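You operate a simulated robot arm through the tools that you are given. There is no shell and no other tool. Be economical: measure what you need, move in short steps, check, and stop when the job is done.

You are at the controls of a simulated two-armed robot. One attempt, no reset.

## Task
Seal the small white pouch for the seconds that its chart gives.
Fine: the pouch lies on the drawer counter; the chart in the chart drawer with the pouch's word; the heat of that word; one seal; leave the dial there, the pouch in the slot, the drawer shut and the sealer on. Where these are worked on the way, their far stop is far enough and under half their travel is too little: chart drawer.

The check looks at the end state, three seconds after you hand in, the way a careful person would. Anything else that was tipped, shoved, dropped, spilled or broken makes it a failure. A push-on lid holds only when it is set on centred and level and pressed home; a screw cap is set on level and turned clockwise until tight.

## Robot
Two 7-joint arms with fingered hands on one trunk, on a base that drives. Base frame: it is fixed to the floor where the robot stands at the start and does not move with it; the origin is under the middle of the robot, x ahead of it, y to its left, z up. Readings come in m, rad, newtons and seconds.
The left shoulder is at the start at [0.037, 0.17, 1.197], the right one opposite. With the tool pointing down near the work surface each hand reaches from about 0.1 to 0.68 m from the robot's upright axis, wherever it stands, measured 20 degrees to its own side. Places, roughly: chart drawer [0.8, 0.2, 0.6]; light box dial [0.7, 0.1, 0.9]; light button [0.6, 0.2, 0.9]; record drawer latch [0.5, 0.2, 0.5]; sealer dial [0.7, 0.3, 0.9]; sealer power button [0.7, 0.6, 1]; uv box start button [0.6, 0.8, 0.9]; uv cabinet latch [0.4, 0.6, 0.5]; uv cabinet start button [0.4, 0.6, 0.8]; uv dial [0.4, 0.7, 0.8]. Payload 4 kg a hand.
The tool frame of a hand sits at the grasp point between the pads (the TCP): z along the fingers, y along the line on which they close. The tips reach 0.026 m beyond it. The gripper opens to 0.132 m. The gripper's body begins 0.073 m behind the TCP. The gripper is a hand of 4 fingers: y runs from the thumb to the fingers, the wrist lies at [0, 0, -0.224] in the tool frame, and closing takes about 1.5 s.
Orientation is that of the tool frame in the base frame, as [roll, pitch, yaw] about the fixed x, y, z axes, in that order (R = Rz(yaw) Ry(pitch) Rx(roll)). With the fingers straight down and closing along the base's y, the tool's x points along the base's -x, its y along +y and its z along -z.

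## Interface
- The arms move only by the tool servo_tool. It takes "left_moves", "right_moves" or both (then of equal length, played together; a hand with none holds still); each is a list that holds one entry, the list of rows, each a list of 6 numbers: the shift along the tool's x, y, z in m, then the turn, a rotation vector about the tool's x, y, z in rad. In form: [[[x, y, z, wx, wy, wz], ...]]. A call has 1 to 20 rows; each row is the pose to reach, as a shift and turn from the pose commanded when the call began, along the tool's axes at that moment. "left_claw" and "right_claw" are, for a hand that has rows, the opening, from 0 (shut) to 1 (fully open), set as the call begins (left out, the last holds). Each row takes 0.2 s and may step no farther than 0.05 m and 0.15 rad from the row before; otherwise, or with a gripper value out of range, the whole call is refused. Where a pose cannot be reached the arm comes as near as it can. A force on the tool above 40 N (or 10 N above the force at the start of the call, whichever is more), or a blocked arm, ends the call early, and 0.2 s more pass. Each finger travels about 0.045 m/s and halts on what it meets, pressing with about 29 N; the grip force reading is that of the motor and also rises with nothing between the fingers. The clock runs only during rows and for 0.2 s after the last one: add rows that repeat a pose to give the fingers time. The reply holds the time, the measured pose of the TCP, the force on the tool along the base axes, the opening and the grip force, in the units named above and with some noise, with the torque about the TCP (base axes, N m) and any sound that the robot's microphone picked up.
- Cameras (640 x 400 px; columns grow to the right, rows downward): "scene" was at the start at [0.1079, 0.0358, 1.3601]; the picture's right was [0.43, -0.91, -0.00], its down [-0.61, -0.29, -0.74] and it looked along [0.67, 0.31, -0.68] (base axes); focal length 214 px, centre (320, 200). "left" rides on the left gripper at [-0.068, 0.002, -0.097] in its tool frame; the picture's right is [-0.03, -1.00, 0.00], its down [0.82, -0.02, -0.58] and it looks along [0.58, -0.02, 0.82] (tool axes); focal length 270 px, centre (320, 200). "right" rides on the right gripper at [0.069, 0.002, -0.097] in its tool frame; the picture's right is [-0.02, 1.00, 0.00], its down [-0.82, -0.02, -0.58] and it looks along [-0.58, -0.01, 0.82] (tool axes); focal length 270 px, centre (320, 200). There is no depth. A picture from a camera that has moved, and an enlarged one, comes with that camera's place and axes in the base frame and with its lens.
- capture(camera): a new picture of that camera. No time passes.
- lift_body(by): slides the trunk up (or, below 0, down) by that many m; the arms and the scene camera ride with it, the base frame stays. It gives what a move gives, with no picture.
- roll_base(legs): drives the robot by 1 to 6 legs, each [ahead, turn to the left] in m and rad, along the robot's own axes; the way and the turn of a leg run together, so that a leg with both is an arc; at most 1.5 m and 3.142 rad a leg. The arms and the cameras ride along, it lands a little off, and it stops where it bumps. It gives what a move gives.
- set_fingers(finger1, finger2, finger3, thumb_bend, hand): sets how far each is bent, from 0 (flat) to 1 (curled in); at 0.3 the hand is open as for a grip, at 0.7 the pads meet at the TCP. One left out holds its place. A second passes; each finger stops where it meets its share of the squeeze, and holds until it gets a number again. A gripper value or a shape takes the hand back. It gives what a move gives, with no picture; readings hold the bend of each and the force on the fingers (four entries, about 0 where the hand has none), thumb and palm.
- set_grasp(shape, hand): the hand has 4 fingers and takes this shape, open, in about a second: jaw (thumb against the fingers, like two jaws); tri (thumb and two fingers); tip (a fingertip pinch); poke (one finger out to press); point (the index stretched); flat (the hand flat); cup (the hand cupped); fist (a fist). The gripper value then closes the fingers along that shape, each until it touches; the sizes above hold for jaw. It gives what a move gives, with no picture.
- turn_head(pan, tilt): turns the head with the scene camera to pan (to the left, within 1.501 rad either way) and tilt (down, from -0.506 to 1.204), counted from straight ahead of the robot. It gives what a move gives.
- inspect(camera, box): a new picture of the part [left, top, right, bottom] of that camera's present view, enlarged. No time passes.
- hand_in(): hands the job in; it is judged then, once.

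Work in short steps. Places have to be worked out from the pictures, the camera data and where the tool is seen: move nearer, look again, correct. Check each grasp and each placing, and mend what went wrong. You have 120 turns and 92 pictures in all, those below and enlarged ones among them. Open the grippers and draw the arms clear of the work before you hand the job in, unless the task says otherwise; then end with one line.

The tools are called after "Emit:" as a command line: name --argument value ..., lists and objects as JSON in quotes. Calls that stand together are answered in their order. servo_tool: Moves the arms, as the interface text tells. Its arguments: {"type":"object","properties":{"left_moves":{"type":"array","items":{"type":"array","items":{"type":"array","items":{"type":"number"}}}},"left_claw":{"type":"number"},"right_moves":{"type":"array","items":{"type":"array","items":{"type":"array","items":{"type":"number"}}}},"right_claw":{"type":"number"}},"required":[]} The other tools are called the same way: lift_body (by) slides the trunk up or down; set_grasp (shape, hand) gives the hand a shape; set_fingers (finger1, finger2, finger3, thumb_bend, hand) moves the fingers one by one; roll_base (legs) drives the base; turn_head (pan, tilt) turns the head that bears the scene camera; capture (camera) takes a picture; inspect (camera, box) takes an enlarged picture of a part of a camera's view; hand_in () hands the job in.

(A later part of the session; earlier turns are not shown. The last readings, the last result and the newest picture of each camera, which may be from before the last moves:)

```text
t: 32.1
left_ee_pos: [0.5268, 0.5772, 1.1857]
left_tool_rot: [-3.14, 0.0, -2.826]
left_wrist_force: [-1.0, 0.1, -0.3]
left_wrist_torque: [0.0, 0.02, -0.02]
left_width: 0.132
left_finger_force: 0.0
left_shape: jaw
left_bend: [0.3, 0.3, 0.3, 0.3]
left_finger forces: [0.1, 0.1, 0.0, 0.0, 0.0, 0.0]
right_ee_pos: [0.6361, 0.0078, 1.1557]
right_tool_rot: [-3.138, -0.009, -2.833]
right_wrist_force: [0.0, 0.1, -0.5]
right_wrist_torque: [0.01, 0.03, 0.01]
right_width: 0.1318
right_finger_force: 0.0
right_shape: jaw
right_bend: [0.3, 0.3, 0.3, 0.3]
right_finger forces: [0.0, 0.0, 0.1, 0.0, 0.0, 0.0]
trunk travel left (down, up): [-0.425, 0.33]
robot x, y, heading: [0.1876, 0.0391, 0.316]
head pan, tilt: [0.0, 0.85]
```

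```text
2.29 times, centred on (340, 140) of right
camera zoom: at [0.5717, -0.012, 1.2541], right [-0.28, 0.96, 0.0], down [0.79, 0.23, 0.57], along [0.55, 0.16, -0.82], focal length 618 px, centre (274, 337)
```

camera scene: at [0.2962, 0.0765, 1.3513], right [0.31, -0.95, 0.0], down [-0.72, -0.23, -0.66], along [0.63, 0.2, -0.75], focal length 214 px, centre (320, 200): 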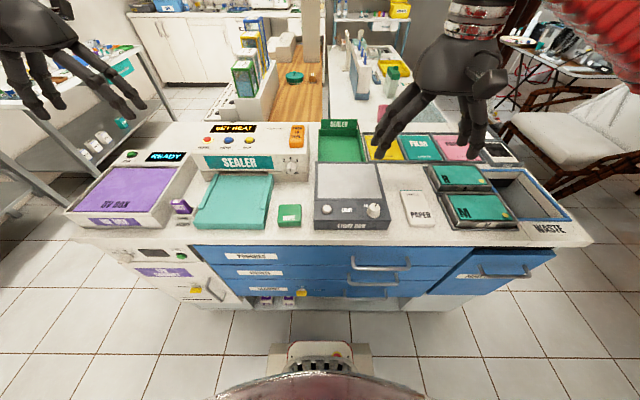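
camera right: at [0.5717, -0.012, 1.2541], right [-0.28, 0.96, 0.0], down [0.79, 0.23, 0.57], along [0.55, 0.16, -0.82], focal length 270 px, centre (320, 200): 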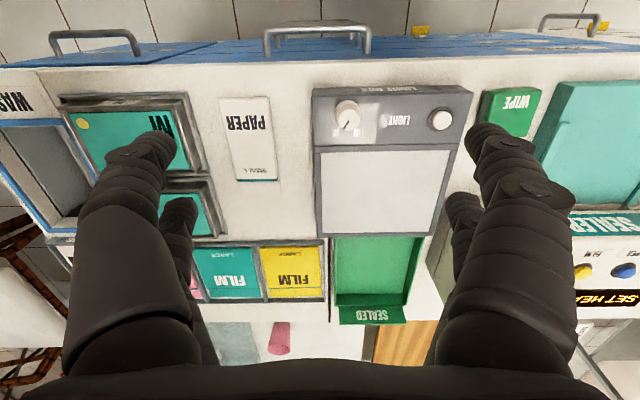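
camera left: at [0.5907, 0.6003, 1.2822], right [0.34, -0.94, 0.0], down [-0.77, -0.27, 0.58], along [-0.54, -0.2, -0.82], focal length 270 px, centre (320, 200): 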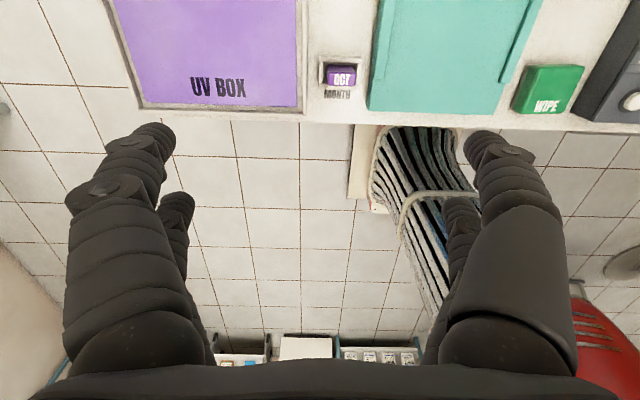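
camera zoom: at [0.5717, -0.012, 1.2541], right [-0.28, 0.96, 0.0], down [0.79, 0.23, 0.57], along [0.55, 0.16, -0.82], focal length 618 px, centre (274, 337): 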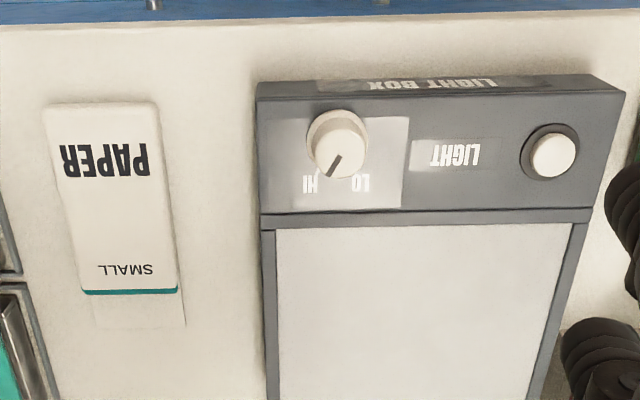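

Triangulated in the bench-aligned frame: PAPER button ≈ (0.866, 0.257, 0.986), the pouch centre ≈ (0.705, −0.30), and the dial near (0.77, 0.07, 0.95). The dial needs a forward-pointing hand, so I'll raise the trunk for arm room and swing the left hand back over the counter edge while tipping it forward.

Emit:
lift_body --by 0.15

Emit:
servo_tool --left_moves '[[[0.03, -0.03, 0.03, 0, 0, 0], [0.06, -0.06, 0.06, 0, 0, 0], [0.08, -0.09, 0.09, 0, -0.1, 0], [0.08, -0.12, 0.12, 0, -0.2, 0], [0.08, -0.15, 0.15, 0, -0.3, 0], [0.08, -0.17, 0.17, 0, -0.4, 0], [0.08, -0.19, 0.19, 0, -0.5, 0]]]'

Emit:
capture --camera "left"

```text
t: 33.9
left_ee_pos: [0.5254, 0.5782, 1.335]
left_tool_rot: [-3.14, 0.001, -2.825]
left_wrist_force: [1.0, 0.8, -0.6]
left_wrist_torque: [0.0, 0.03, 0.01]
left_width: 0.132
left_finger_force: 0.1
left_shape: jaw
left_bend: [0.3, 0.3, 0.3, 0.3]
left_finger forces: [0.0, 0.1, 0.1, 0.0, 0.1, 0.0]
right_ee_pos: [0.6353, 0.0073, 1.3064]
right_tool_rot: [-3.139, -0.008, -2.832]
right_wrist_force: [-0.2, 0.4, 0.8]
right_wrist_torque: [0.06, 0.02, -0.02]
right_width: 0.1319
right_finger_force: 0.1
right_shape: jaw
right_bend: [0.3, 0.3, 0.3, 0.3]
right_finger forces: [0.0, 0.0, 0.0, 0.0, 0.1, 0.1]
trunk travel left (down, up): [-0.575, 0.18]
robot x, y, heading: [0.1922, 0.046, 0.317]
head pan, tilt: [0.0, 0.85]
```

```text
refused: row 1 steps farther than a row can; nothing moved
```

```text
62 pictures are left
camera left: at [0.5893, 0.5998, 1.4332], right [0.34, -0.94, 0.0], down [-0.77, -0.27, 0.58], along [-0.54, -0.2, -0.82], focal length 270 px, centre (320, 200)
```

left: 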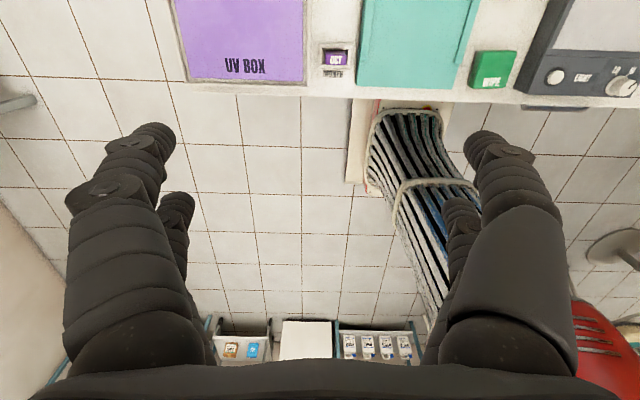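

One row stepped too far. I'll redo it with smaller steps, to about X=0.56, Y=0.12, z=1.0, pitched well forward.

Emit:
servo_tool --left_moves '[[[0.0085, -0.019, 0.024, 0, -0.09, 0], [0.017, -0.038, 0.048, 0, -0.18, 0], [0.0255, -0.057, 0.072, 0, -0.27, 0], [0.034, -0.076, 0.096, 0, -0.36, 0], [0.0425, -0.095, 0.12, 0, -0.45, 0], [0.051, -0.114, 0.144, 0, -0.54, 0], [0.0595, -0.133, 0.168, 0, -0.63, 0], [0.068, -0.152, 0.192, 0, -0.72, 0], [0.0765, -0.171, 0.216, 0, -0.81, 0], [0.085, -0.19, 0.24, 0, -0.9, 0], [0.0935, -0.209, 0.264, 0, -0.99, 0], [0.102, -0.228, 0.288, 0, -1.08, 0], [0.1105, -0.247, 0.312, 0, -1.17, 0], [0.119, -0.266, 0.335, 0, -1.26, 0]]]'

Emit:
capture --camera "left"

```text
t: 36.9
left_ee_pos: [0.5368, 0.3133, 1.0746]
left_tool_rot: [-2.966, 0.784, -2.687]
left_wrist_force: [-0.5, -0.1, 0.0]
left_wrist_torque: [-0.02, -0.03, -0.06]
left_width: 0.1321
left_finger_force: 0.1
left_shape: jaw
left_bend: [0.3, 0.3, 0.3, 0.3]
left_finger forces: [0.1, 0.0, 0.0, 0.0, 0.1, 0.0]
left hand out of reach, approached as far as the arm can: row 8, 9, 10, 11, 12, 13, 14
right_ee_pos: [0.633, 0.0076, 1.3074]
right_tool_rot: [-3.137, -0.007, -2.834]
right_wrist_force: [-0.3, 0.2, -0.3]
right_wrist_torque: [-0.02, -0.03, 0.0]
right_width: 0.1319
right_finger_force: 0.1
right_shape: jaw
right_bend: [0.3, 0.3, 0.3, 0.3]
right_finger forces: [0.1, 0.0, 0.0, 0.1, 0.0, 0.1]
trunk travel left (down, up): [-0.575, 0.18]
robot x, y, heading: [0.1888, 0.039, 0.316]
head pan, tilt: [0.0, 0.85]
```

```text
61 pictures are left
camera left: at [0.5123, 0.322, 1.1905], right [0.34, -0.93, 0.14], down [-0.92, -0.36, -0.17], along [0.21, -0.07, -0.98], focal length 270 px, centre (320, 200)
```

left: 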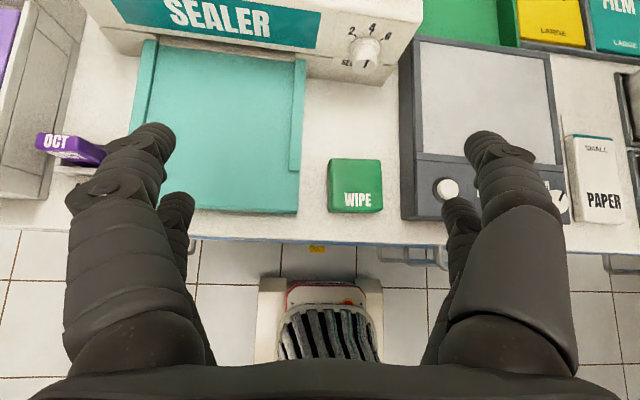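

The hand pitched 45°, and its camera now sees the dial. I'll enlarge it.

Emit:
inspect --camera "left" --box '[310, 0, 430, 80]'

```text
5.00 times, centred on (370, 40) of left
camera zoom: at [0.5123, 0.322, 1.1905], right [0.34, -0.93, 0.14], down [-0.92, -0.36, -0.17], along [0.21, -0.07, -0.98], focal length 1351 px, centre (70, 1000)
```

zoom: 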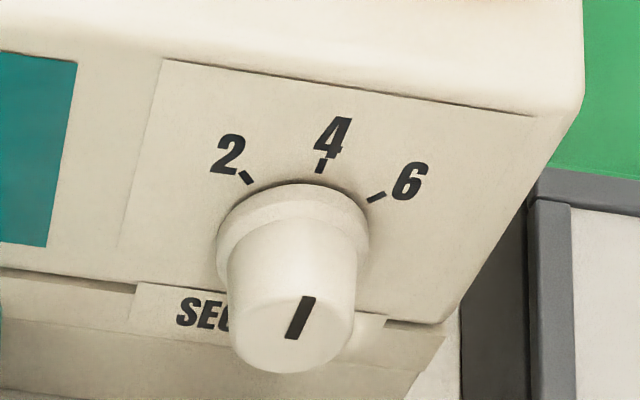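

The dial pointer stands at 4 and its face is near (0.778, 0.074, 0.945), about 29 mm across. I'll bring the left hand in front of it with a 30° downward pitch, opening to about 7 cm.

Emit:
servo_tool --left_moves '[[[0.002, -0.013, 0.031, -0.0145, -0.0625, 0.0276], [0.004, -0.026, 0.0615, -0.029, -0.125, 0.055], [0.006, -0.039, 0.092, -0.0435, -0.1875, 0.083], [0.008, -0.0517, 0.1227, -0.058, -0.25, 0.1105], [0.008, -0.0517, 0.1227, -0.058, -0.25, 0.1105], [0.008, -0.0517, 0.1227, -0.058, -0.25, 0.1105]]]' --left_claw 0.5

Emit:
capture --camera "left"

Emit:
capture --camera "scene"

```text
t: 38.2
left_ee_pos: [0.6392, 0.2753, 0.9936]
left_tool_rot: [3.132, 1.039, -2.838]
left_wrist_force: [-0.1, 0.3, 0.6]
left_wrist_torque: [0.02, 0.02, -0.02]
left_width: 0.0664
left_finger_force: 0.2
left_shape: jaw
left_bend: [0.73, 0.73, 0.73, 0.7]
left_finger forces: [0.1, 0.0, 0.1, 0.0, 0.0, 0.0]
left hand out of reach, approached as far as the arm can: row 4, 5, 6
right_ee_pos: [0.6357, 0.0066, 1.3068]
right_tool_rot: [-3.138, -0.008, -2.832]
right_wrist_force: [-0.2, -0.3, 0.0]
right_wrist_torque: [0.01, 0.01, 0.03]
right_width: 0.1318
right_finger_force: 0.0
right_shape: jaw
right_bend: [0.3, 0.3, 0.3, 0.3]
right_finger forces: [0.1, 0.1, 0.0, 0.0, 0.1, 0.0]
trunk travel left (down, up): [-0.575, 0.18]
robot x, y, heading: [0.1895, 0.0419, 0.32]
head pan, tilt: [0.0, 0.85]
```

```text
59 pictures are left
camera left: at [0.5928, 0.2604, 1.1017], right [0.32, -0.95, 0.02], down [-0.86, -0.3, -0.41], along [0.39, 0.12, -0.91], focal length 270 px, centre (320, 200)
```

left: 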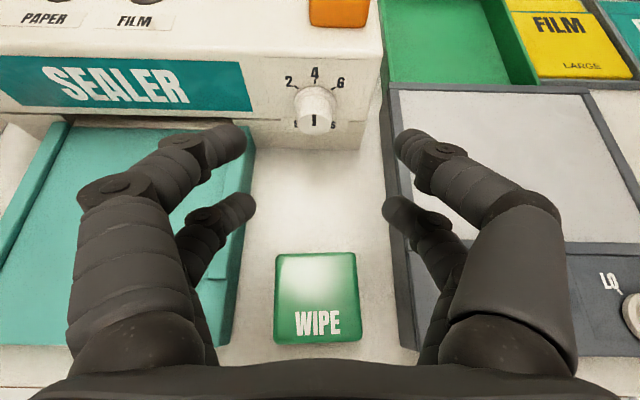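

```text
58 pictures are left
camera scene: at [0.2784, 0.0699, 1.5023], right [0.31, -0.95, 0.0], down [-0.72, -0.23, -0.66], along [0.63, 0.2, -0.75], focal length 214 px, centre (320, 200)
```

scene: 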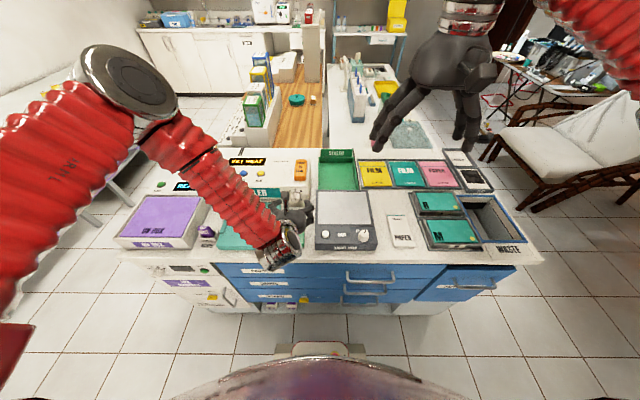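

The hand is lined up: the dial lies almost exactly along the tool axis, about 0.1 m ahead. I'll advance 0.07 and look again.

Emit:
servo_tool --left_moves '[[[0, 0.002, 0.025, 0, 0, 0], [0, 0.003, 0.05, 0, 0, 0], [0, 0.004, 0.07, 0, 0, 0], [0, 0.004, 0.07, 0, 0, 0]]]'

Emit:
capture --camera "left"

```text
t: 39.2
left_ee_pos: [0.7002, 0.2841, 0.9663]
left_tool_rot: [3.131, 1.035, -2.836]
left_wrist_force: [0.5, -0.2, -0.6]
left_wrist_torque: [0.02, -0.01, -0.01]
left_width: 0.0664
left_finger_force: 0.0
left_shape: jaw
left_bend: [0.73, 0.73, 0.73, 0.7]
left_finger forces: [0.0, 0.0, 0.1, 0.1, 0.1, 0.0]
left hand out of reach, approached as far as the arm can: row 1, 2, 3, 4
right_ee_pos: [0.6373, 0.0077, 1.3069]
right_tool_rot: [-3.139, -0.008, -2.833]
right_wrist_force: [-1.3, 0.8, 0.3]
right_wrist_torque: [0.01, 0.03, -0.03]
right_width: 0.1319
right_finger_force: 0.0
right_shape: jaw
right_bend: [0.3, 0.3, 0.3, 0.3]
right_finger forces: [0.0, 0.0, 0.1, 0.0, 0.1, 0.0]
trunk travel left (down, up): [-0.575, 0.18]
robot x, y, heading: [0.1876, 0.0406, 0.308]
head pan, tilt: [0.0, 0.85]
```

```text
57 pictures are left
camera left: at [0.6539, 0.2706, 1.0741], right [0.32, -0.95, 0.02], down [-0.86, -0.3, -0.41], along [0.39, 0.12, -0.91], focal length 270 px, centre (320, 200)
```

left: 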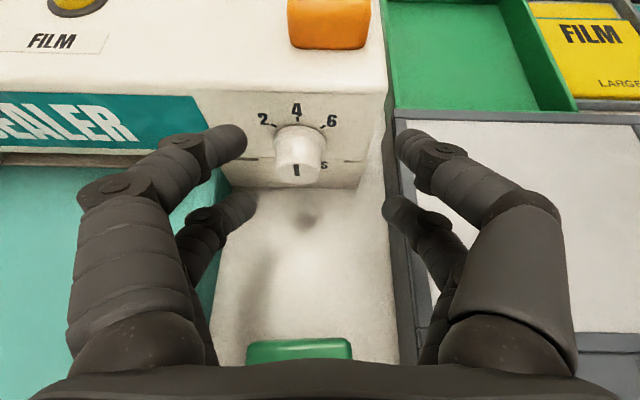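

The dial face is about 4.5 cm ahead and 1.4 cm to the left. I'll correct sideways and advance.

Emit:
servo_tool --left_moves '[[[0.003, 0.01, 0.01, 0, 0, 0], [0.005, 0.014, 0.02, 0, 0, 0], [0.006, 0.014, 0.03, 0, 0, 0], [0.006, 0.014, 0.04, 0, 0, 0], [0.006, 0.014, 0.042, 0, 0, 0]]]'

Emit:
capture --camera "left"

```text
t: 40.4
left_ee_pos: [0.7259, 0.2926, 0.9455]
left_tool_rot: [3.133, 1.015, -2.836]
left_wrist_force: [-28.0, -8.1, 6.4]
left_wrist_torque: [0.36, -0.42, 1.23]
left_width: 0.066
left_finger_force: 0.1
left_shape: jaw
left_bend: [0.77, 0.73, 0.73, 0.7]
left_finger forces: [29.8, 0.0, 0.0, 0.0, 0.1, 0.0]
left hand out of reach, approached as far as the arm can: row 1, 2, 3, 4, 5
right_ee_pos: [0.6312, 0.0054, 1.3079]
right_tool_rot: [-3.137, -0.005, -2.832]
right_wrist_force: [-0.3, 0.0, 0.2]
right_wrist_torque: [-0.01, 0.05, 0.01]
right_width: 0.132
right_finger_force: 0.2
right_shape: jaw
right_bend: [0.3, 0.3, 0.3, 0.3]
right_finger forces: [0.0, 0.0, 0.1, 0.0, 0.1, 0.0]
trunk travel left (down, up): [-0.575, 0.18]
robot x, y, heading: [0.1905, 0.0425, 0.313]
head pan, tilt: [0.0, 0.85]
stopped in row 5 (left hand): the force on the tool passed its limit at 43 N (the readings are from after the stop); the commanded pose is now the measured one
```

```text
56 pictures are left
camera left: at [0.6812, 0.2781, 1.0554], right [0.32, -0.95, 0.02], down [-0.87, -0.3, -0.39], along [0.37, 0.11, -0.92], focal length 270 px, centre (320, 200)
```

left: 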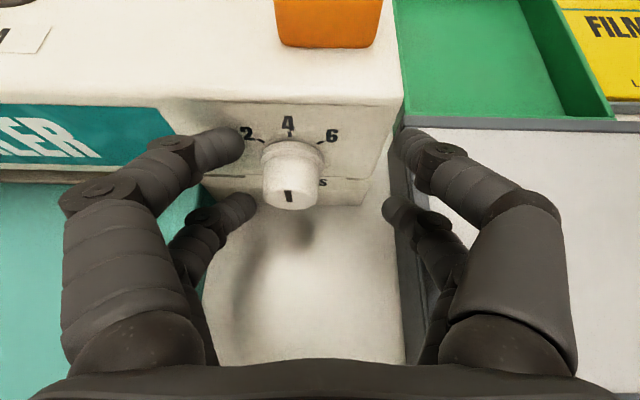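

A fingertip touched the sealer panel: depth is fine, but the hand is 1.4 cm too far right, at the arm's limit. I'll back off slightly and turn the base a little left to shift it.

Emit:
servo_tool --left_moves '[[[0, 0, -0.01, 0, 0, 0], [0, 0, -0.018, 0, 0, 0]]]'

Emit:
roll_base --legs '[[0, 0.025]]'

Emit:
capture --camera "left"

```text
t: 41.0
left_ee_pos: [0.7184, 0.29, 0.9585]
left_tool_rot: [3.129, 1.028, -2.836]
left_wrist_force: [1.1, 0.9, 0.2]
left_wrist_torque: [0.0, 0.02, 0.0]
left_width: 0.0663
left_finger_force: 0.0
left_shape: jaw
left_bend: [0.73, 0.73, 0.73, 0.7]
left_finger forces: [0.1, 0.0, 0.0, 0.1, 0.1, 0.0]
right_ee_pos: [0.6344, 0.0062, 1.3083]
right_tool_rot: [-3.14, -0.008, -2.832]
right_wrist_force: [-0.4, -0.3, 0.5]
right_wrist_torque: [-0.03, -0.01, -0.01]
right_width: 0.1319
right_finger_force: 0.0
right_shape: jaw
right_bend: [0.3, 0.3, 0.3, 0.3]
right_finger forces: [0.0, 0.0, 0.0, 0.0, 0.0, 0.1]
trunk travel left (down, up): [-0.575, 0.18]
robot x, y, heading: [0.1861, 0.0392, 0.315]
head pan, tilt: [0.0, 0.85]
```

```text
t: 41.8
left_ee_pos: [0.7115, 0.3032, 0.9565]
left_tool_rot: [3.129, 1.023, -2.81]
left_wrist_force: [0.3, 0.6, -0.4]
left_wrist_torque: [0.03, -0.03, -0.01]
left_width: 0.0663
left_finger_force: 0.0
left_shape: jaw
left_bend: [0.73, 0.73, 0.73, 0.7]
left_finger forces: [0.1, 0.0, 0.1, 0.0, 0.0, 0.1]
right_ee_pos: [0.6371, 0.0182, 1.308]
right_tool_rot: [-3.137, -0.007, -2.807]
right_wrist_force: [0.3, -0.3, 0.7]
right_wrist_torque: [0.0, 0.02, 0.0]
right_width: 0.1318
right_finger_force: 0.1
right_shape: jaw
right_bend: [0.3, 0.3, 0.3, 0.3]
right_finger forces: [0.1, 0.0, 0.0, 0.0, 0.0, 0.0]
trunk travel left (down, up): [-0.575, 0.18]
robot x, y, heading: [0.1913, 0.0363, 0.338]
head pan, tilt: [0.0, 0.85]
```

```text
55 pictures are left
camera left: at [0.666, 0.2874, 1.0656], right [0.35, -0.94, 0.02], down [-0.86, -0.32, -0.4], along [0.38, 0.12, -0.92], focal length 270 px, centre (320, 200)
```

left: 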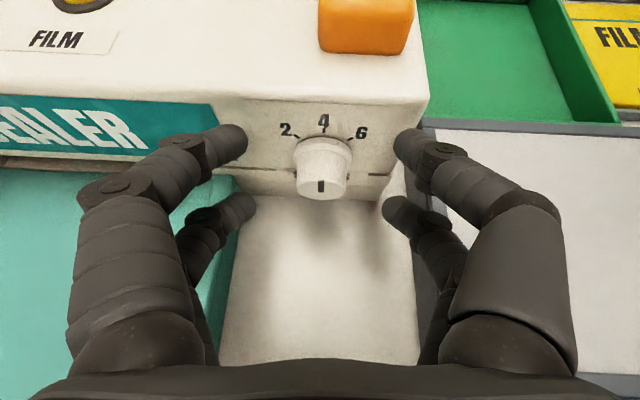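

The knob is now centred between the fingers. I'll advance about 1 cm and close on it.

Emit:
servo_tool --left_moves '[[[0.002, 0, 0.006, 0, 0, 0], [0.003, 0, 0.01, 0, 0, 0], [0.003, 0, 0.01, 0, 0, 0]]]'

Emit:
servo_tool --left_moves '[[[0, 0, 0, 0, 0, 0], [0, 0, 0, 0, 0, 0], [0, 0, 0, 0, 0, 0], [0, 0, 0, 0, 0, 0], [0, 0, 0, 0, 0, 0], [0, 0, 0, 0, 0, 0]]]' --left_claw 0

Emit:
capture --camera "left"

```text
t: 42.6
left_ee_pos: [0.7169, 0.3036, 0.95]
left_tool_rot: [3.13, 1.022, -2.81]
left_wrist_force: [0.5, 0.6, 0.3]
left_wrist_torque: [0.03, 0.01, 0.01]
left_width: 0.0663
left_finger_force: 0.0
left_shape: jaw
left_bend: [0.73, 0.73, 0.73, 0.7]
left_finger forces: [0.0, 0.0, 0.1, 0.0, 0.0, 0.1]
right_ee_pos: [0.637, 0.0185, 1.3075]
right_tool_rot: [-3.138, -0.008, -2.808]
right_wrist_force: [-0.8, -0.3, -0.1]
right_wrist_torque: [-0.03, -0.02, -0.02]
right_width: 0.1319
right_finger_force: 0.0
right_shape: jaw
right_bend: [0.3, 0.3, 0.3, 0.3]
right_finger forces: [0.0, 0.0, 0.1, 0.0, 0.0, 0.1]
trunk travel left (down, up): [-0.575, 0.18]
robot x, y, heading: [0.1895, 0.0418, 0.341]
head pan, tilt: [0.0, 0.85]
```

```text
t: 44.0
left_ee_pos: [0.7146, 0.3044, 0.9497]
left_tool_rot: [3.131, 1.023, -2.81]
left_wrist_force: [-6.2, -3.1, -1.7]
left_wrist_torque: [-0.05, 0.18, -0.05]
left_width: 0.0003
left_finger_force: 29.0
left_shape: jaw
left_bend: [0.61, 0.72, 0.73, 0.7]
left_finger forces: [0.0, 23.6, 24.2, 0.0, 0.1, 0.1]
right_ee_pos: [0.6348, 0.0178, 1.3077]
right_tool_rot: [-3.138, -0.007, -2.806]
right_wrist_force: [0.2, -0.2, 0.3]
right_wrist_torque: [0.01, 0.01, 0.0]
right_width: 0.1317
right_finger_force: 0.0
right_shape: jaw
right_bend: [0.3, 0.3, 0.3, 0.3]
right_finger forces: [0.0, 0.1, 0.0, 0.0, 0.1, 0.0]
trunk travel left (down, up): [-0.575, 0.18]
robot x, y, heading: [0.1938, 0.0414, 0.344]
head pan, tilt: [0.0, 0.85]
```

```text
54 pictures are left
camera left: at [0.671, 0.2893, 1.0589], right [0.35, -0.94, 0.02], down [-0.86, -0.32, -0.39], along [0.38, 0.12, -0.92], focal length 270 px, centre (320, 200)
```

left: 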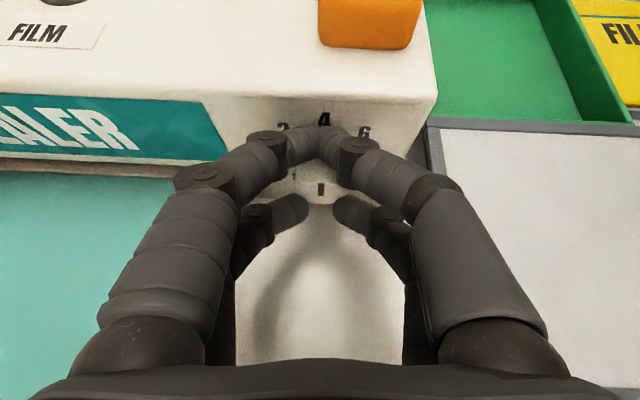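

Only the lower finger pair grips the knob; the upper pair closed above it. I'll open, back off, and try the fingertip pinch shape instead.

Emit:
servo_tool --left_moves '[[[0, 0, 0, 0, 0, 0], [0, 0, 0, 0, 0, 0], [0, 0, 0, 0, 0, 0], [0, 0, 0, 0, 0, 0], [0, 0, 0, 0, 0, 0], [0, 0, -0.02, 0, 0, 0], [0, 0, -0.04, 0, 0, 0], [0, 0, -0.06, 0, 0, 0]]]' --left_claw 0.5

Emit:
set_grasp --hand "left" --shape "tip"

Emit:
capture --camera "left"

```text
t: 45.8
left_ee_pos: [0.6689, 0.2875, 0.9805]
left_tool_rot: [3.128, 1.025, -2.809]
left_wrist_force: [-0.5, -0.2, -0.4]
left_wrist_torque: [-0.02, -0.01, 0.01]
left_width: 0.0654
left_finger_force: 0.0
left_shape: jaw
left_bend: [0.73, 0.73, 0.73, 0.7]
left_finger forces: [0.1, 0.0, 0.0, 0.0, 0.1, 0.0]
right_ee_pos: [0.6345, 0.0184, 1.3079]
right_tool_rot: [-3.137, -0.006, -2.805]
right_wrist_force: [-1.0, 0.2, 0.4]
right_wrist_torque: [-0.01, -0.01, 0.03]
right_width: 0.1316
right_finger_force: 0.1
right_shape: jaw
right_bend: [0.3, 0.3, 0.3, 0.3]
right_finger forces: [0.0, 0.0, 0.0, 0.0, 0.1, 0.0]
trunk travel left (down, up): [-0.575, 0.18]
robot x, y, heading: [0.1905, 0.0399, 0.338]
head pan, tilt: [0.0, 0.85]
```

```text
t: 46.7
left_ee_pos: [0.6704, 0.2875, 0.9812]
left_tool_rot: [3.129, 1.022, -2.81]
left_wrist_force: [0.2, -0.5, 0.2]
left_wrist_torque: [-0.01, 0.01, -0.04]
left_width: 0.1315
left_finger_force: 0.1
left_shape: tip
left_bend: [0.3, 0.3, 0.3, 0.3]
left_finger forces: [0.0, 0.0, 0.0, 0.0, 0.0, 0.0]
right_ee_pos: [0.6362, 0.0179, 1.3089]
right_tool_rot: [-3.137, -0.008, -2.805]
right_wrist_force: [-0.4, 0.8, 1.1]
right_wrist_torque: [-0.01, 0.01, -0.01]
right_width: 0.1321
right_finger_force: 0.1
right_shape: jaw
right_bend: [0.3, 0.3, 0.3, 0.3]
right_finger forces: [0.0, 0.1, 0.0, 0.0, 0.0, 0.0]
trunk travel left (down, up): [-0.575, 0.18]
robot x, y, heading: [0.19, 0.0391, 0.339]
head pan, tilt: [0.0, 0.85]
```

```text
53 pictures are left
camera left: at [0.6247, 0.2727, 1.0892], right [0.35, -0.94, 0.02], down [-0.86, -0.32, -0.4], along [0.38, 0.12, -0.92], focal length 270 px, centre (320, 200)
```

left: 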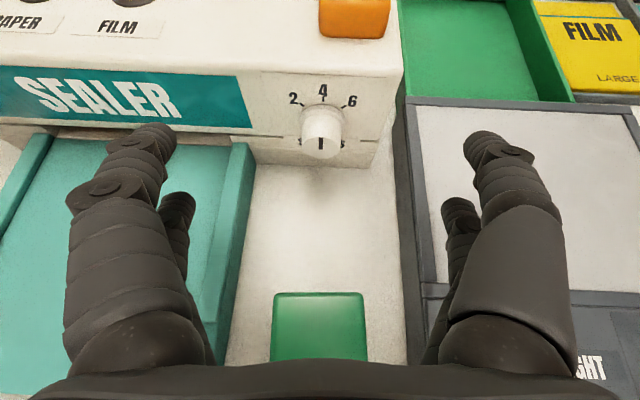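

I'll half-close the pinch in free air to see which fingers come together and where.

Emit:
servo_tool --left_moves '[[[0, 0, 0, 0, 0, 0], [0, 0, 0, 0, 0, 0], [0, 0, 0, 0, 0, 0], [0, 0, 0, 0, 0, 0], [0, 0, 0, 0, 0, 0]]]' --left_claw 0.4

Emit:
capture --camera "left"

```text
t: 47.9
left_ee_pos: [0.6689, 0.2883, 0.9803]
left_tool_rot: [3.13, 1.021, -2.811]
left_wrist_force: [0.4, 0.5, 0.0]
left_wrist_torque: [0.04, -0.01, 0.02]
left_width: 0.0534
left_finger_force: 0.0
left_shape: tip
left_bend: [0.73, 0.73, 0.73, 0.7]
left_finger forces: [0.0, 0.0, 0.0, 0.1, 0.0, 0.0]
right_ee_pos: [0.6347, 0.0183, 1.3077]
right_tool_rot: [-3.139, -0.006, -2.805]
right_wrist_force: [0.2, 0.9, 0.3]
right_wrist_torque: [-0.03, 0.04, -0.02]
right_width: 0.1321
right_finger_force: 0.0
right_shape: jaw
right_bend: [0.3, 0.3, 0.3, 0.3]
right_finger forces: [0.0, 0.0, 0.1, 0.0, 0.1, 0.1]
trunk travel left (down, up): [-0.575, 0.18]
robot x, y, heading: [0.1905, 0.0393, 0.342]
head pan, tilt: [0.0, 0.85]
```

```text
52 pictures are left
camera left: at [0.6246, 0.2726, 1.0893], right [0.35, -0.94, 0.02], down [-0.86, -0.32, -0.4], along [0.38, 0.12, -0.92], focal length 270 px, centre (320, 200)
```

left: 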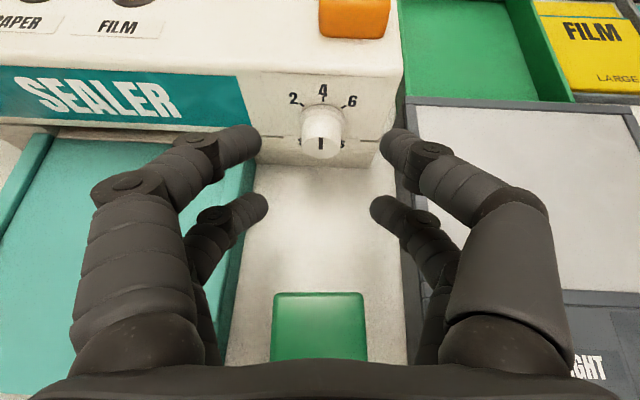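

Both shapes use two finger pairs, and the earlier grip with the lower pair (24 N each) was actually centred on the knob. To keep the turn within reach I'll pre-rotate the hand 0.45 rad counter-clockwise, re-approach and close.

Emit:
servo_tool --left_moves '[[[0.001, 0.005, 0.0, 0.055, 0, -0.14], [0.001, 0.01, 0.0, 0.11, 0, -0.28], [0.001, 0.012, 0.0, 0.165, 0, -0.4185], [0.001, 0.009, 0.02, 0.165, 0, -0.4185], [0.001, 0.006, 0.04, 0.165, 0, -0.4185], [0.001, 0.006, 0.058, 0.165, 0, -0.4185], [0.001, 0.006, 0.058, 0.165, 0, -0.4185]]]' --left_claw 0.5

Emit:
capture --camera "left"

```text
t: 49.5
left_ee_pos: [0.7354, 0.26, 0.987]
left_tool_rot: [-2.487, 0.863, -2.14]
left_wrist_force: [-0.5, -1.4, 0.1]
left_wrist_torque: [0.0, -0.03, -0.01]
left_width: 0.0658
left_finger_force: 0.2
left_shape: tip
left_bend: [0.73, 0.73, 0.73, 0.7]
left_finger forces: [0.0, 0.0, 0.1, 0.0, 0.0, 0.1]
left hand out of reach, approached as far as the arm can: row 1, 2, 3, 4, 5, 6, 7
right_ee_pos: [0.6363, 0.0171, 1.3085]
right_tool_rot: [-3.138, -0.005, -2.805]
right_wrist_force: [-0.3, -0.5, -0.4]
right_wrist_torque: [0.02, 0.0, -0.03]
right_width: 0.1319
right_finger_force: 0.0
right_shape: jaw
right_bend: [0.3, 0.3, 0.3, 0.3]
right_finger forces: [0.1, 0.0, 0.0, 0.0, 0.0, 0.0]
trunk travel left (down, up): [-0.575, 0.18]
robot x, y, heading: [0.1886, 0.0392, 0.34]
head pan, tilt: [0.0, 0.85]
```

```text
51 pictures are left
camera left: at [0.6775, 0.2824, 1.0885], right [0.43, -0.8, 0.41], down [-0.76, -0.57, -0.31], along [0.49, -0.18, -0.85], focal length 270 px, centre (320, 200)
```

left: 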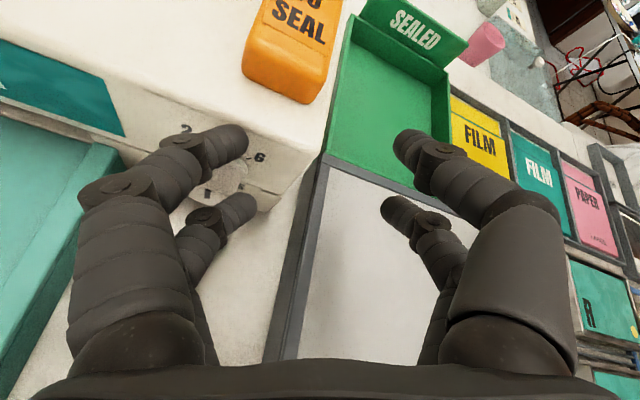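

That pose is out of reach because the wrist is too close to the shoulder. I'll retract, back the base off 12 cm for more arm extension, and check the view.

Emit:
servo_tool --left_moves '[[[0, 0, -0.03, 0, 0, 0], [0, 0, -0.06, 0, 0, 0]]]'

Emit:
roll_base --legs '[[-0.13, -0.02]]'

```text
t: 50.1
left_ee_pos: [0.6841, 0.2507, 1.0155]
left_tool_rot: [-2.485, 0.865, -2.139]
left_wrist_force: [-0.7, -0.3, -0.5]
left_wrist_torque: [-0.02, 0.01, -0.03]
left_width: 0.0656
left_finger_force: 0.0
left_shape: tip
left_bend: [0.73, 0.73, 0.73, 0.7]
left_finger forces: [0.0, 0.0, 0.1, 0.1, 0.0, 0.1]
right_ee_pos: [0.6347, 0.0186, 1.3086]
right_tool_rot: [-3.138, -0.007, -2.808]
right_wrist_force: [-0.1, 0.1, 0.8]
right_wrist_torque: [0.02, 0.0, -0.01]
right_width: 0.1318
right_finger_force: 0.1
right_shape: jaw
right_bend: [0.3, 0.3, 0.3, 0.3]
right_finger forces: [0.0, 0.0, 0.0, 0.1, 0.1, 0.1]
trunk travel left (down, up): [-0.575, 0.18]
robot x, y, heading: [0.1904, 0.0393, 0.343]
head pan, tilt: [0.0, 0.85]
```

```text
t: 51.4
left_ee_pos: [0.5665, 0.1995, 1.0161]
left_tool_rot: [-2.488, 0.864, -2.157]
left_wrist_force: [-0.1, -0.1, -0.7]
left_wrist_torque: [0.0, -0.03, 0.02]
left_width: 0.0655
left_finger_force: 0.1
left_shape: tip
left_bend: [0.73, 0.73, 0.73, 0.7]
left_finger forces: [0.0, 0.1, 0.1, 0.1, 0.1, 0.1]
right_ee_pos: [0.5142, -0.0325, 1.3063]
right_tool_rot: [-3.137, -0.006, -2.826]
right_wrist_force: [0.5, 0.1, -0.1]
right_wrist_torque: [0.02, -0.03, 0.01]
right_width: 0.1316
right_finger_force: 0.1
right_shape: jaw
right_bend: [0.3, 0.3, 0.3, 0.3]
right_finger forces: [0.0, 0.0, 0.0, 0.0, 0.1, 0.0]
trunk travel left (down, up): [-0.575, 0.18]
robot x, y, heading: [0.0681, 0.0005, 0.319]
head pan, tilt: [0.0, 0.85]
```

With the base back, I'll move the left hand to a pre-grip pose in front of the dial: almost aligned with the knob axis, pre-rotated 0.45 rad counter-clockwise, 6 cm short.

Emit:
servo_tool --left_moves '[[[-0.009, 0.0118, 0.0265, 0.0138, -0.075, -0.002], [-0.018, 0.0235, 0.053, 0.0277, -0.15, -0.0045], [-0.027, 0.0353, 0.0794, 0.0415, -0.225, -0.007], [-0.0362, 0.047, 0.1058, 0.0554, -0.3, -0.009], [-0.0453, 0.0588, 0.1323, 0.0692, -0.3756, -0.0113], [-0.0453, 0.0588, 0.1323, 0.0692, -0.3756, -0.0113]]]'

Emit:
capture --camera "left"

```text
t: 52.8
left_ee_pos: [0.6967, 0.2252, 1.0138]
left_tool_rot: [-2.086, 1.079, -1.659]
left_wrist_force: [0.8, -0.2, -0.2]
left_wrist_torque: [0.01, -0.02, -0.03]
left_width: 0.0658
left_finger_force: 0.0
left_shape: tip
left_bend: [0.73, 0.73, 0.73, 0.7]
left_finger forces: [0.1, 0.0, 0.0, 0.0, 0.0, 0.1]
left hand out of reach, approached as far as the arm can: row 1, 2, 3, 4, 5, 6
right_ee_pos: [0.5128, -0.0318, 1.3092]
right_tool_rot: [-3.137, -0.007, -2.824]
right_wrist_force: [-0.2, 0.4, 0.2]
right_wrist_torque: [0.01, 0.0, 0.03]
right_width: 0.132
right_finger_force: 0.0
right_shape: jaw
right_bend: [0.3, 0.3, 0.3, 0.3]
right_finger forces: [0.0, 0.0, 0.0, 0.1, 0.0, 0.0]
trunk travel left (down, up): [-0.575, 0.18]
robot x, y, heading: [0.0647, -0.0023, 0.32]
head pan, tilt: [0.0, 0.85]
```

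```text
50 pictures are left
camera left: at [0.6111, 0.2241, 1.0964], right [0.42, -0.8, 0.43], down [-0.55, -0.61, -0.58], along [0.72, 0.01, -0.69], focal length 270 px, centre (320, 200)
```

left: 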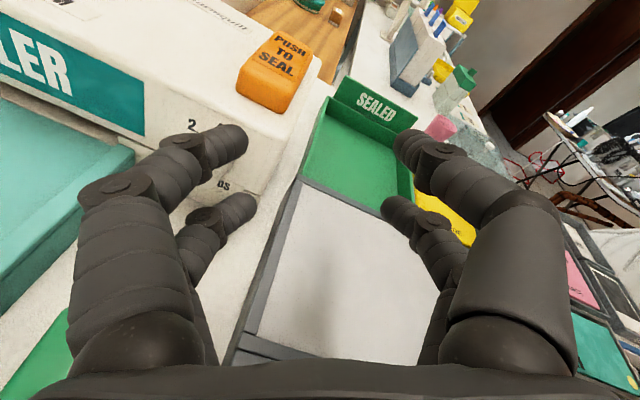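

The counter-clockwise roll is the arm's bad direction; clockwise roll should be the easy one. I'll re-pose with a small clockwise roll (+0.2), still 6 cm short of the knob.

Emit:
servo_tool --left_moves '[[[0.004, 0.0167, 0.0026, 0.0145, -0.0106, 0.13], [0.008, 0.0334, 0.0053, 0.029, -0.0212, 0.26], [0.012, 0.05, 0.0079, 0.0434, -0.0319, 0.3895], [0.016, 0.0667, 0.0106, 0.058, -0.0425, 0.519], [0.02, 0.0834, 0.0132, 0.0724, -0.0531, 0.6492], [0.02, 0.0834, 0.0132, 0.0724, -0.0531, 0.6492], [0.02, 0.0834, 0.0132, 0.0724, -0.0531, 0.6492]]]'

Emit:
capture --camera "left"

```text
t: 54.4
left_ee_pos: [0.6975, 0.2207, 1.0053]
left_tool_rot: [2.396, 1.257, 2.753]
left_wrist_force: [0.4, 0.3, 1.2]
left_wrist_torque: [-0.03, -0.02, -0.01]
left_width: 0.0656
left_finger_force: 0.0
left_shape: tip
left_bend: [0.73, 0.73, 0.73, 0.7]
left_finger forces: [0.0, 0.0, 0.1, 0.0, 0.0, 0.1]
left hand out of reach, approached as far as the arm can: row 1, 2, 3, 4, 5, 6, 7
right_ee_pos: [0.5132, -0.0319, 1.3085]
right_tool_rot: [-3.139, -0.006, -2.825]
right_wrist_force: [0.6, -0.5, -0.2]
right_wrist_torque: [-0.03, 0.0, -0.01]
right_width: 0.1321
right_finger_force: 0.1
right_shape: jaw
right_bend: [0.3, 0.3, 0.3, 0.3]
right_finger forces: [0.0, 0.0, 0.1, 0.1, 0.0, 0.0]
trunk travel left (down, up): [-0.575, 0.18]
robot x, y, heading: [0.0675, 0.0025, 0.314]
head pan, tilt: [0.0, 0.85]
```

```text
49 pictures are left
camera left: at [0.6291, 0.1789, 1.0936], right [0.33, -0.93, -0.18], down [-0.75, -0.13, -0.65], along [0.58, 0.35, -0.74], focal length 270 px, centre (320, 200)
```

left: 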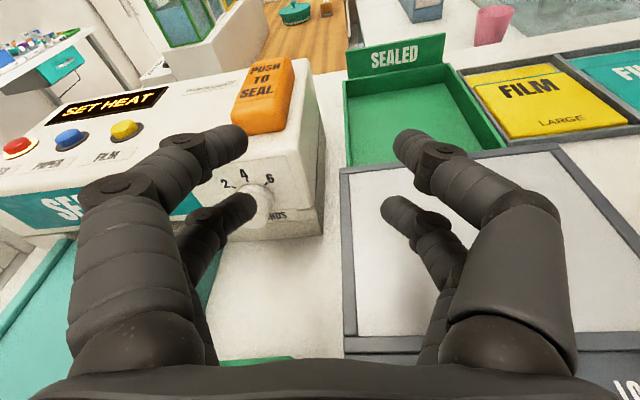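

The orientation came through but the position is stuck, probably a wrist-bend limit. The drawer grip worked with the closing line near vertical, so I'll roll the hand about 1 rad further clockwise and approach that way.

Emit:
servo_tool --left_moves '[[[0.0, 0.0, 0, 0, 0, 0.143], [0.0, 0.0, 0, 0, 0, 0.286], [0.01, 0.008, 0.002, 0, 0, 0.429], [0.02, 0.016, 0.004, 0, 0, 0.571], [0.03, 0.024, 0.006, 0, 0, 0.714], [0.04, 0.032, 0.008, 0, 0, 0.857], [0.05, 0.04, 0.01, 0, 0, 1.0], [0.059, 0.0475, 0.0114, 0, 0, 1.0], [0.059, 0.0475, 0.0114, 0, 0, 1.0]]]'

Emit:
capture --camera "left"

```text
t: 56.4
left_ee_pos: [0.694, 0.2432, 0.9866]
left_tool_rot: [1.842, 0.335, 2.082]
left_wrist_force: [-0.3, 0.2, -0.1]
left_wrist_torque: [-0.01, 0.0, -0.01]
left_width: 0.0657
left_finger_force: 0.0
left_shape: tip
left_bend: [0.73, 0.73, 0.73, 0.7]
left_finger forces: [0.0, 0.1, 0.0, 0.0, 0.0, 0.0]
left hand out of reach, approached as far as the arm can: row 3, 4, 5, 6, 7, 8, 9
right_ee_pos: [0.5142, -0.0323, 1.3079]
right_tool_rot: [-3.137, -0.008, -2.826]
right_wrist_force: [0.8, 0.1, -0.3]
right_wrist_torque: [-0.01, -0.02, 0.0]
right_width: 0.132
right_finger_force: 0.1
right_shape: jaw
right_bend: [0.3, 0.3, 0.3, 0.3]
right_finger forces: [0.0, 0.1, 0.0, 0.1, 0.0, 0.0]
trunk travel left (down, up): [-0.575, 0.18]
robot x, y, heading: [0.0642, -0.0028, 0.322]
head pan, tilt: [0.0, 0.85]
```

```text
48 pictures are left
camera left: at [0.639, 0.1495, 1.0353], right [-0.07, -0.43, -0.9], down [-0.89, 0.44, -0.14], along [0.45, 0.79, -0.41], focal length 270 px, centre (320, 200)
```

left: 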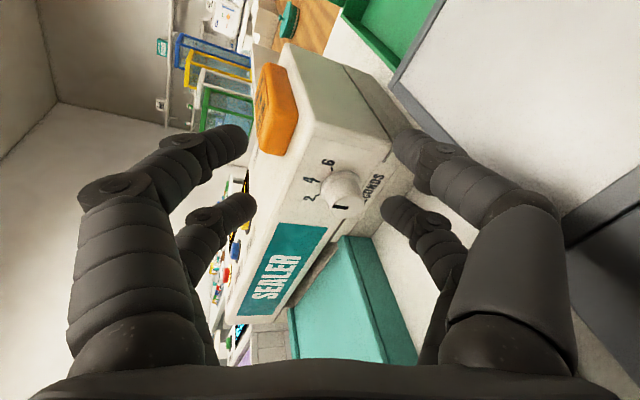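

It's moving the right way. I'll continue left and down, with a bit more clockwise roll.

Emit:
servo_tool --left_moves '[[[0.01, -0.004, 0, 0, 0, 0.1], [0.02, -0.008, 0, 0, 0, 0.2], [0.03, -0.012, 0, 0, 0, 0.3], [0.0448, -0.0165, 0.003, 0, 0, 0.3], [0.0448, -0.0165, 0.003, 0, 0, 0.3], [0.0448, -0.0165, 0.003, 0, 0, 0.3]]]'

Emit:
capture --camera "left"

```text
t: 57.8
left_ee_pos: [0.6911, 0.2421, 0.9853]
left_tool_rot: [1.825, 0.044, 2.0]
left_wrist_force: [0.7, 0.1, -0.1]
left_wrist_torque: [0.04, 0.01, 0.02]
left_width: 0.0657
left_finger_force: 0.1
left_shape: tip
left_bend: [0.73, 0.73, 0.73, 0.7]
left_finger forces: [0.0, 0.0, 0.0, 0.1, 0.1, 0.1]
left hand out of reach, approached as far as the arm can: row 1, 2, 3, 4, 5, 6
right_ee_pos: [0.512, -0.0328, 1.3088]
right_tool_rot: [-3.138, -0.006, -2.825]
right_wrist_force: [0.3, -1.1, 0.4]
right_wrist_torque: [0.03, -0.01, -0.01]
right_width: 0.132
right_finger_force: 0.0
right_shape: jaw
right_bend: [0.3, 0.3, 0.3, 0.3]
right_finger forces: [0.0, 0.1, 0.1, 0.1, 0.0, 0.1]
trunk travel left (down, up): [-0.575, 0.18]
robot x, y, heading: [0.0692, -0.0039, 0.325]
head pan, tilt: [0.0, 0.85]
```

```text
47 pictures are left
camera left: at [0.6334, 0.1411, 1.015], right [-0.2, -0.17, -0.97], down [-0.85, 0.51, 0.09], along [0.48, 0.84, -0.25], focal length 270 px, centre (320, 200)
```

left: 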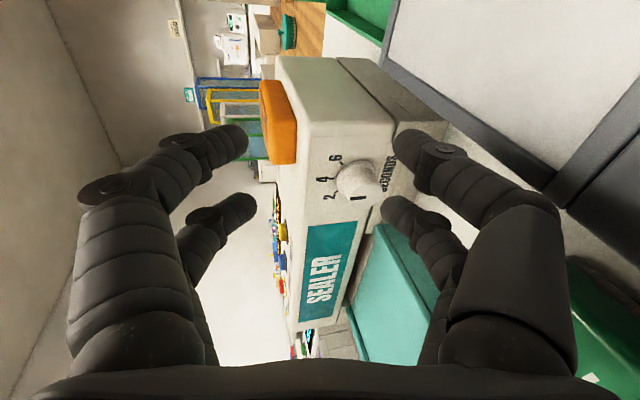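

The arm holds shape but won't translate further, so I'll do the positioning with the trunk and base. First I'll roll back slightly for turning margin and lower the trunk 3.5 cm.

Emit:
servo_tool --left_moves '[[[0, 0, 0, 0, 0, -0.12], [0, 0, 0, 0, 0, -0.24], [0, 0, 0, 0, 0, -0.35]]]'

Emit:
lift_body --by -0.035

Emit:
roll_base --legs '[[0, 0.06]]'

Emit:
capture --camera "left"

```text
t: 58.5
left_ee_pos: [0.6957, 0.2271, 0.9965]
left_tool_rot: [1.829, 0.394, 2.066]
left_wrist_force: [0.2, 0.6, -0.8]
left_wrist_torque: [-0.04, 0.01, -0.03]
left_width: 0.0659
left_finger_force: 0.1
left_shape: tip
left_bend: [0.73, 0.73, 0.73, 0.7]
left_finger forces: [0.0, 0.0, 0.1, 0.0, 0.0, 0.0]
left hand out of reach, approached as far as the arm can: row 1, 2, 3
right_ee_pos: [0.5129, -0.0322, 1.3085]
right_tool_rot: [-3.139, -0.007, -2.825]
right_wrist_force: [0.4, -0.3, 0.1]
right_wrist_torque: [0.05, 0.02, -0.02]
right_width: 0.1317
right_finger_force: 0.2
right_shape: jaw
right_bend: [0.3, 0.3, 0.3, 0.3]
right_finger forces: [0.0, 0.0, 0.0, 0.0, 0.0, 0.0]
trunk travel left (down, up): [-0.575, 0.18]
robot x, y, heading: [0.0663, -0.0023, 0.326]
head pan, tilt: [0.0, 0.85]
```

```text
t: 59.3
left_ee_pos: [0.6951, 0.2264, 0.9615]
left_tool_rot: [1.827, 0.394, 2.066]
left_wrist_force: [3.2, -4.1, 25.1]
left_wrist_torque: [-0.71, 0.75, 0.23]
left_width: 0.0617
left_finger_force: 0.0
left_shape: tip
left_bend: [0.73, 0.73, 0.73, 0.7]
left_finger forces: [0.0, 0.1, 24.9, 0.0, 0.1, 0.1]
right_ee_pos: [0.5095, -0.0331, 1.274]
right_tool_rot: [-3.138, -0.005, -2.826]
right_wrist_force: [0.1, 0.7, 0.6]
right_wrist_torque: [0.0, -0.03, 0.0]
right_width: 0.1319
right_finger_force: 0.0
right_shape: jaw
right_bend: [0.3, 0.3, 0.3, 0.3]
right_finger forces: [0.0, 0.0, 0.0, 0.1, 0.1, 0.1]
trunk travel left (down, up): [-0.54, 0.215]
robot x, y, heading: [0.0678, -0.001, 0.321]
head pan, tilt: [0.0, 0.85]
```

```text
t: 60.2
left_ee_pos: [0.6794, 0.2649, 0.9553]
left_tool_rot: [1.842, 0.387, 2.135]
left_wrist_force: [0.7, -0.3, 0.4]
left_wrist_torque: [-0.04, -0.04, -0.03]
left_width: 0.0655
left_finger_force: 0.1
left_shape: tip
left_bend: [0.73, 0.73, 0.73, 0.7]
left_finger forces: [0.0, 0.0, 0.0, 0.0, 0.0, 0.0]
right_ee_pos: [0.5143, -0.0053, 1.2738]
right_tool_rot: [-3.137, -0.008, -2.764]
right_wrist_force: [0.4, 0.2, -0.2]
right_wrist_torque: [-0.02, -0.01, -0.03]
right_width: 0.132
right_finger_force: 0.1
right_shape: jaw
right_bend: [0.3, 0.3, 0.3, 0.3]
right_finger forces: [0.0, 0.0, 0.0, 0.1, 0.0, 0.0]
trunk travel left (down, up): [-0.54, 0.215]
robot x, y, heading: [0.0697, -0.0063, 0.382]
head pan, tilt: [0.0, 0.85]
```

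```text
46 pictures are left
camera left: at [0.629, 0.17, 1.0072], right [-0.02, -0.47, -0.88], down [-0.91, 0.38, -0.18], along [0.42, 0.8, -0.43], focal length 270 px, centre (320, 200)
```

left: 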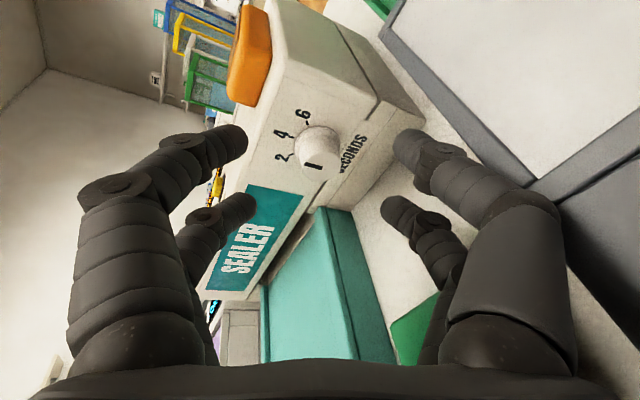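

The knob is centred in the hand's view, and the sums put it straight ahead along the tool axis, about 6.6 cm. A finger pressed on something while lowering (probably the light box), which I'll check from the scene camera before advancing.

Emit:
inspect --camera "scene" --box '[180, 110, 480, 290]'

Emit:
servo_tool --left_moves '[[[0, 0, 0.015, 0, 0, 0], [0, 0, 0.03, 0, 0, 0], [0, 0, 0.045, 0, 0, 0], [0, 0, 0.053, 0, 0, 0], [0, 0, 0.053, 0, 0, 0]]]'

Emit:
capture --camera "left"

```text
2.13 times, centred on (330, 200) of scene
camera zoom: at [0.1565, 0.0315, 1.4671], right [0.37, -0.93, 0.0], down [-0.7, -0.28, -0.66], along [0.61, 0.24, -0.75], focal length 458 px, centre (299, 200)
```

zoom: 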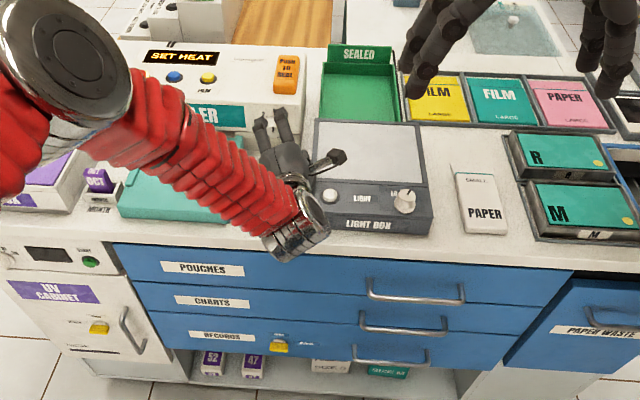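

```text
t: 61.4
left_ee_pos: [0.7259, 0.2903, 0.9439]
left_tool_rot: [1.845, 0.386, 2.142]
left_wrist_force: [-8.0, 15.9, 3.5]
left_wrist_torque: [0.33, 0.33, -0.76]
left_width: 0.0621
left_finger_force: 0.0
left_shape: tip
left_bend: [0.73, 0.73, 0.73, 0.7]
left_finger forces: [0.0, 0.1, 0.1, 0.0, 17.3, 0.0]
right_ee_pos: [0.5124, -0.0031, 1.2741]
right_tool_rot: [-3.135, -0.006, -2.765]
right_wrist_force: [0.0, -0.1, -0.4]
right_wrist_torque: [-0.01, -0.02, 0.0]
right_width: 0.1322
right_finger_force: 0.1
right_shape: jaw
right_bend: [0.3, 0.3, 0.3, 0.3]
right_finger forces: [0.0, 0.1, 0.1, 0.1, 0.0, 0.1]
trunk travel left (down, up): [-0.54, 0.215]
robot x, y, heading: [0.0698, -0.0054, 0.377]
head pan, tilt: [0.0, 0.85]
```

```text
44 pictures are left
camera left: at [0.6759, 0.1945, 0.9958], right [-0.02, -0.47, -0.88], down [-0.91, 0.37, -0.18], along [0.41, 0.8, -0.43], focal length 270 px, centre (320, 200)
```

left: 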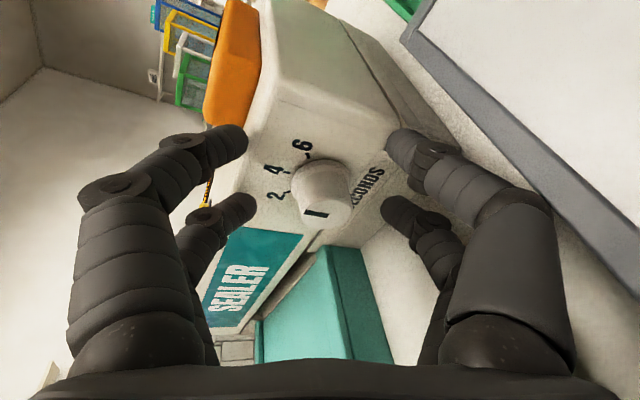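

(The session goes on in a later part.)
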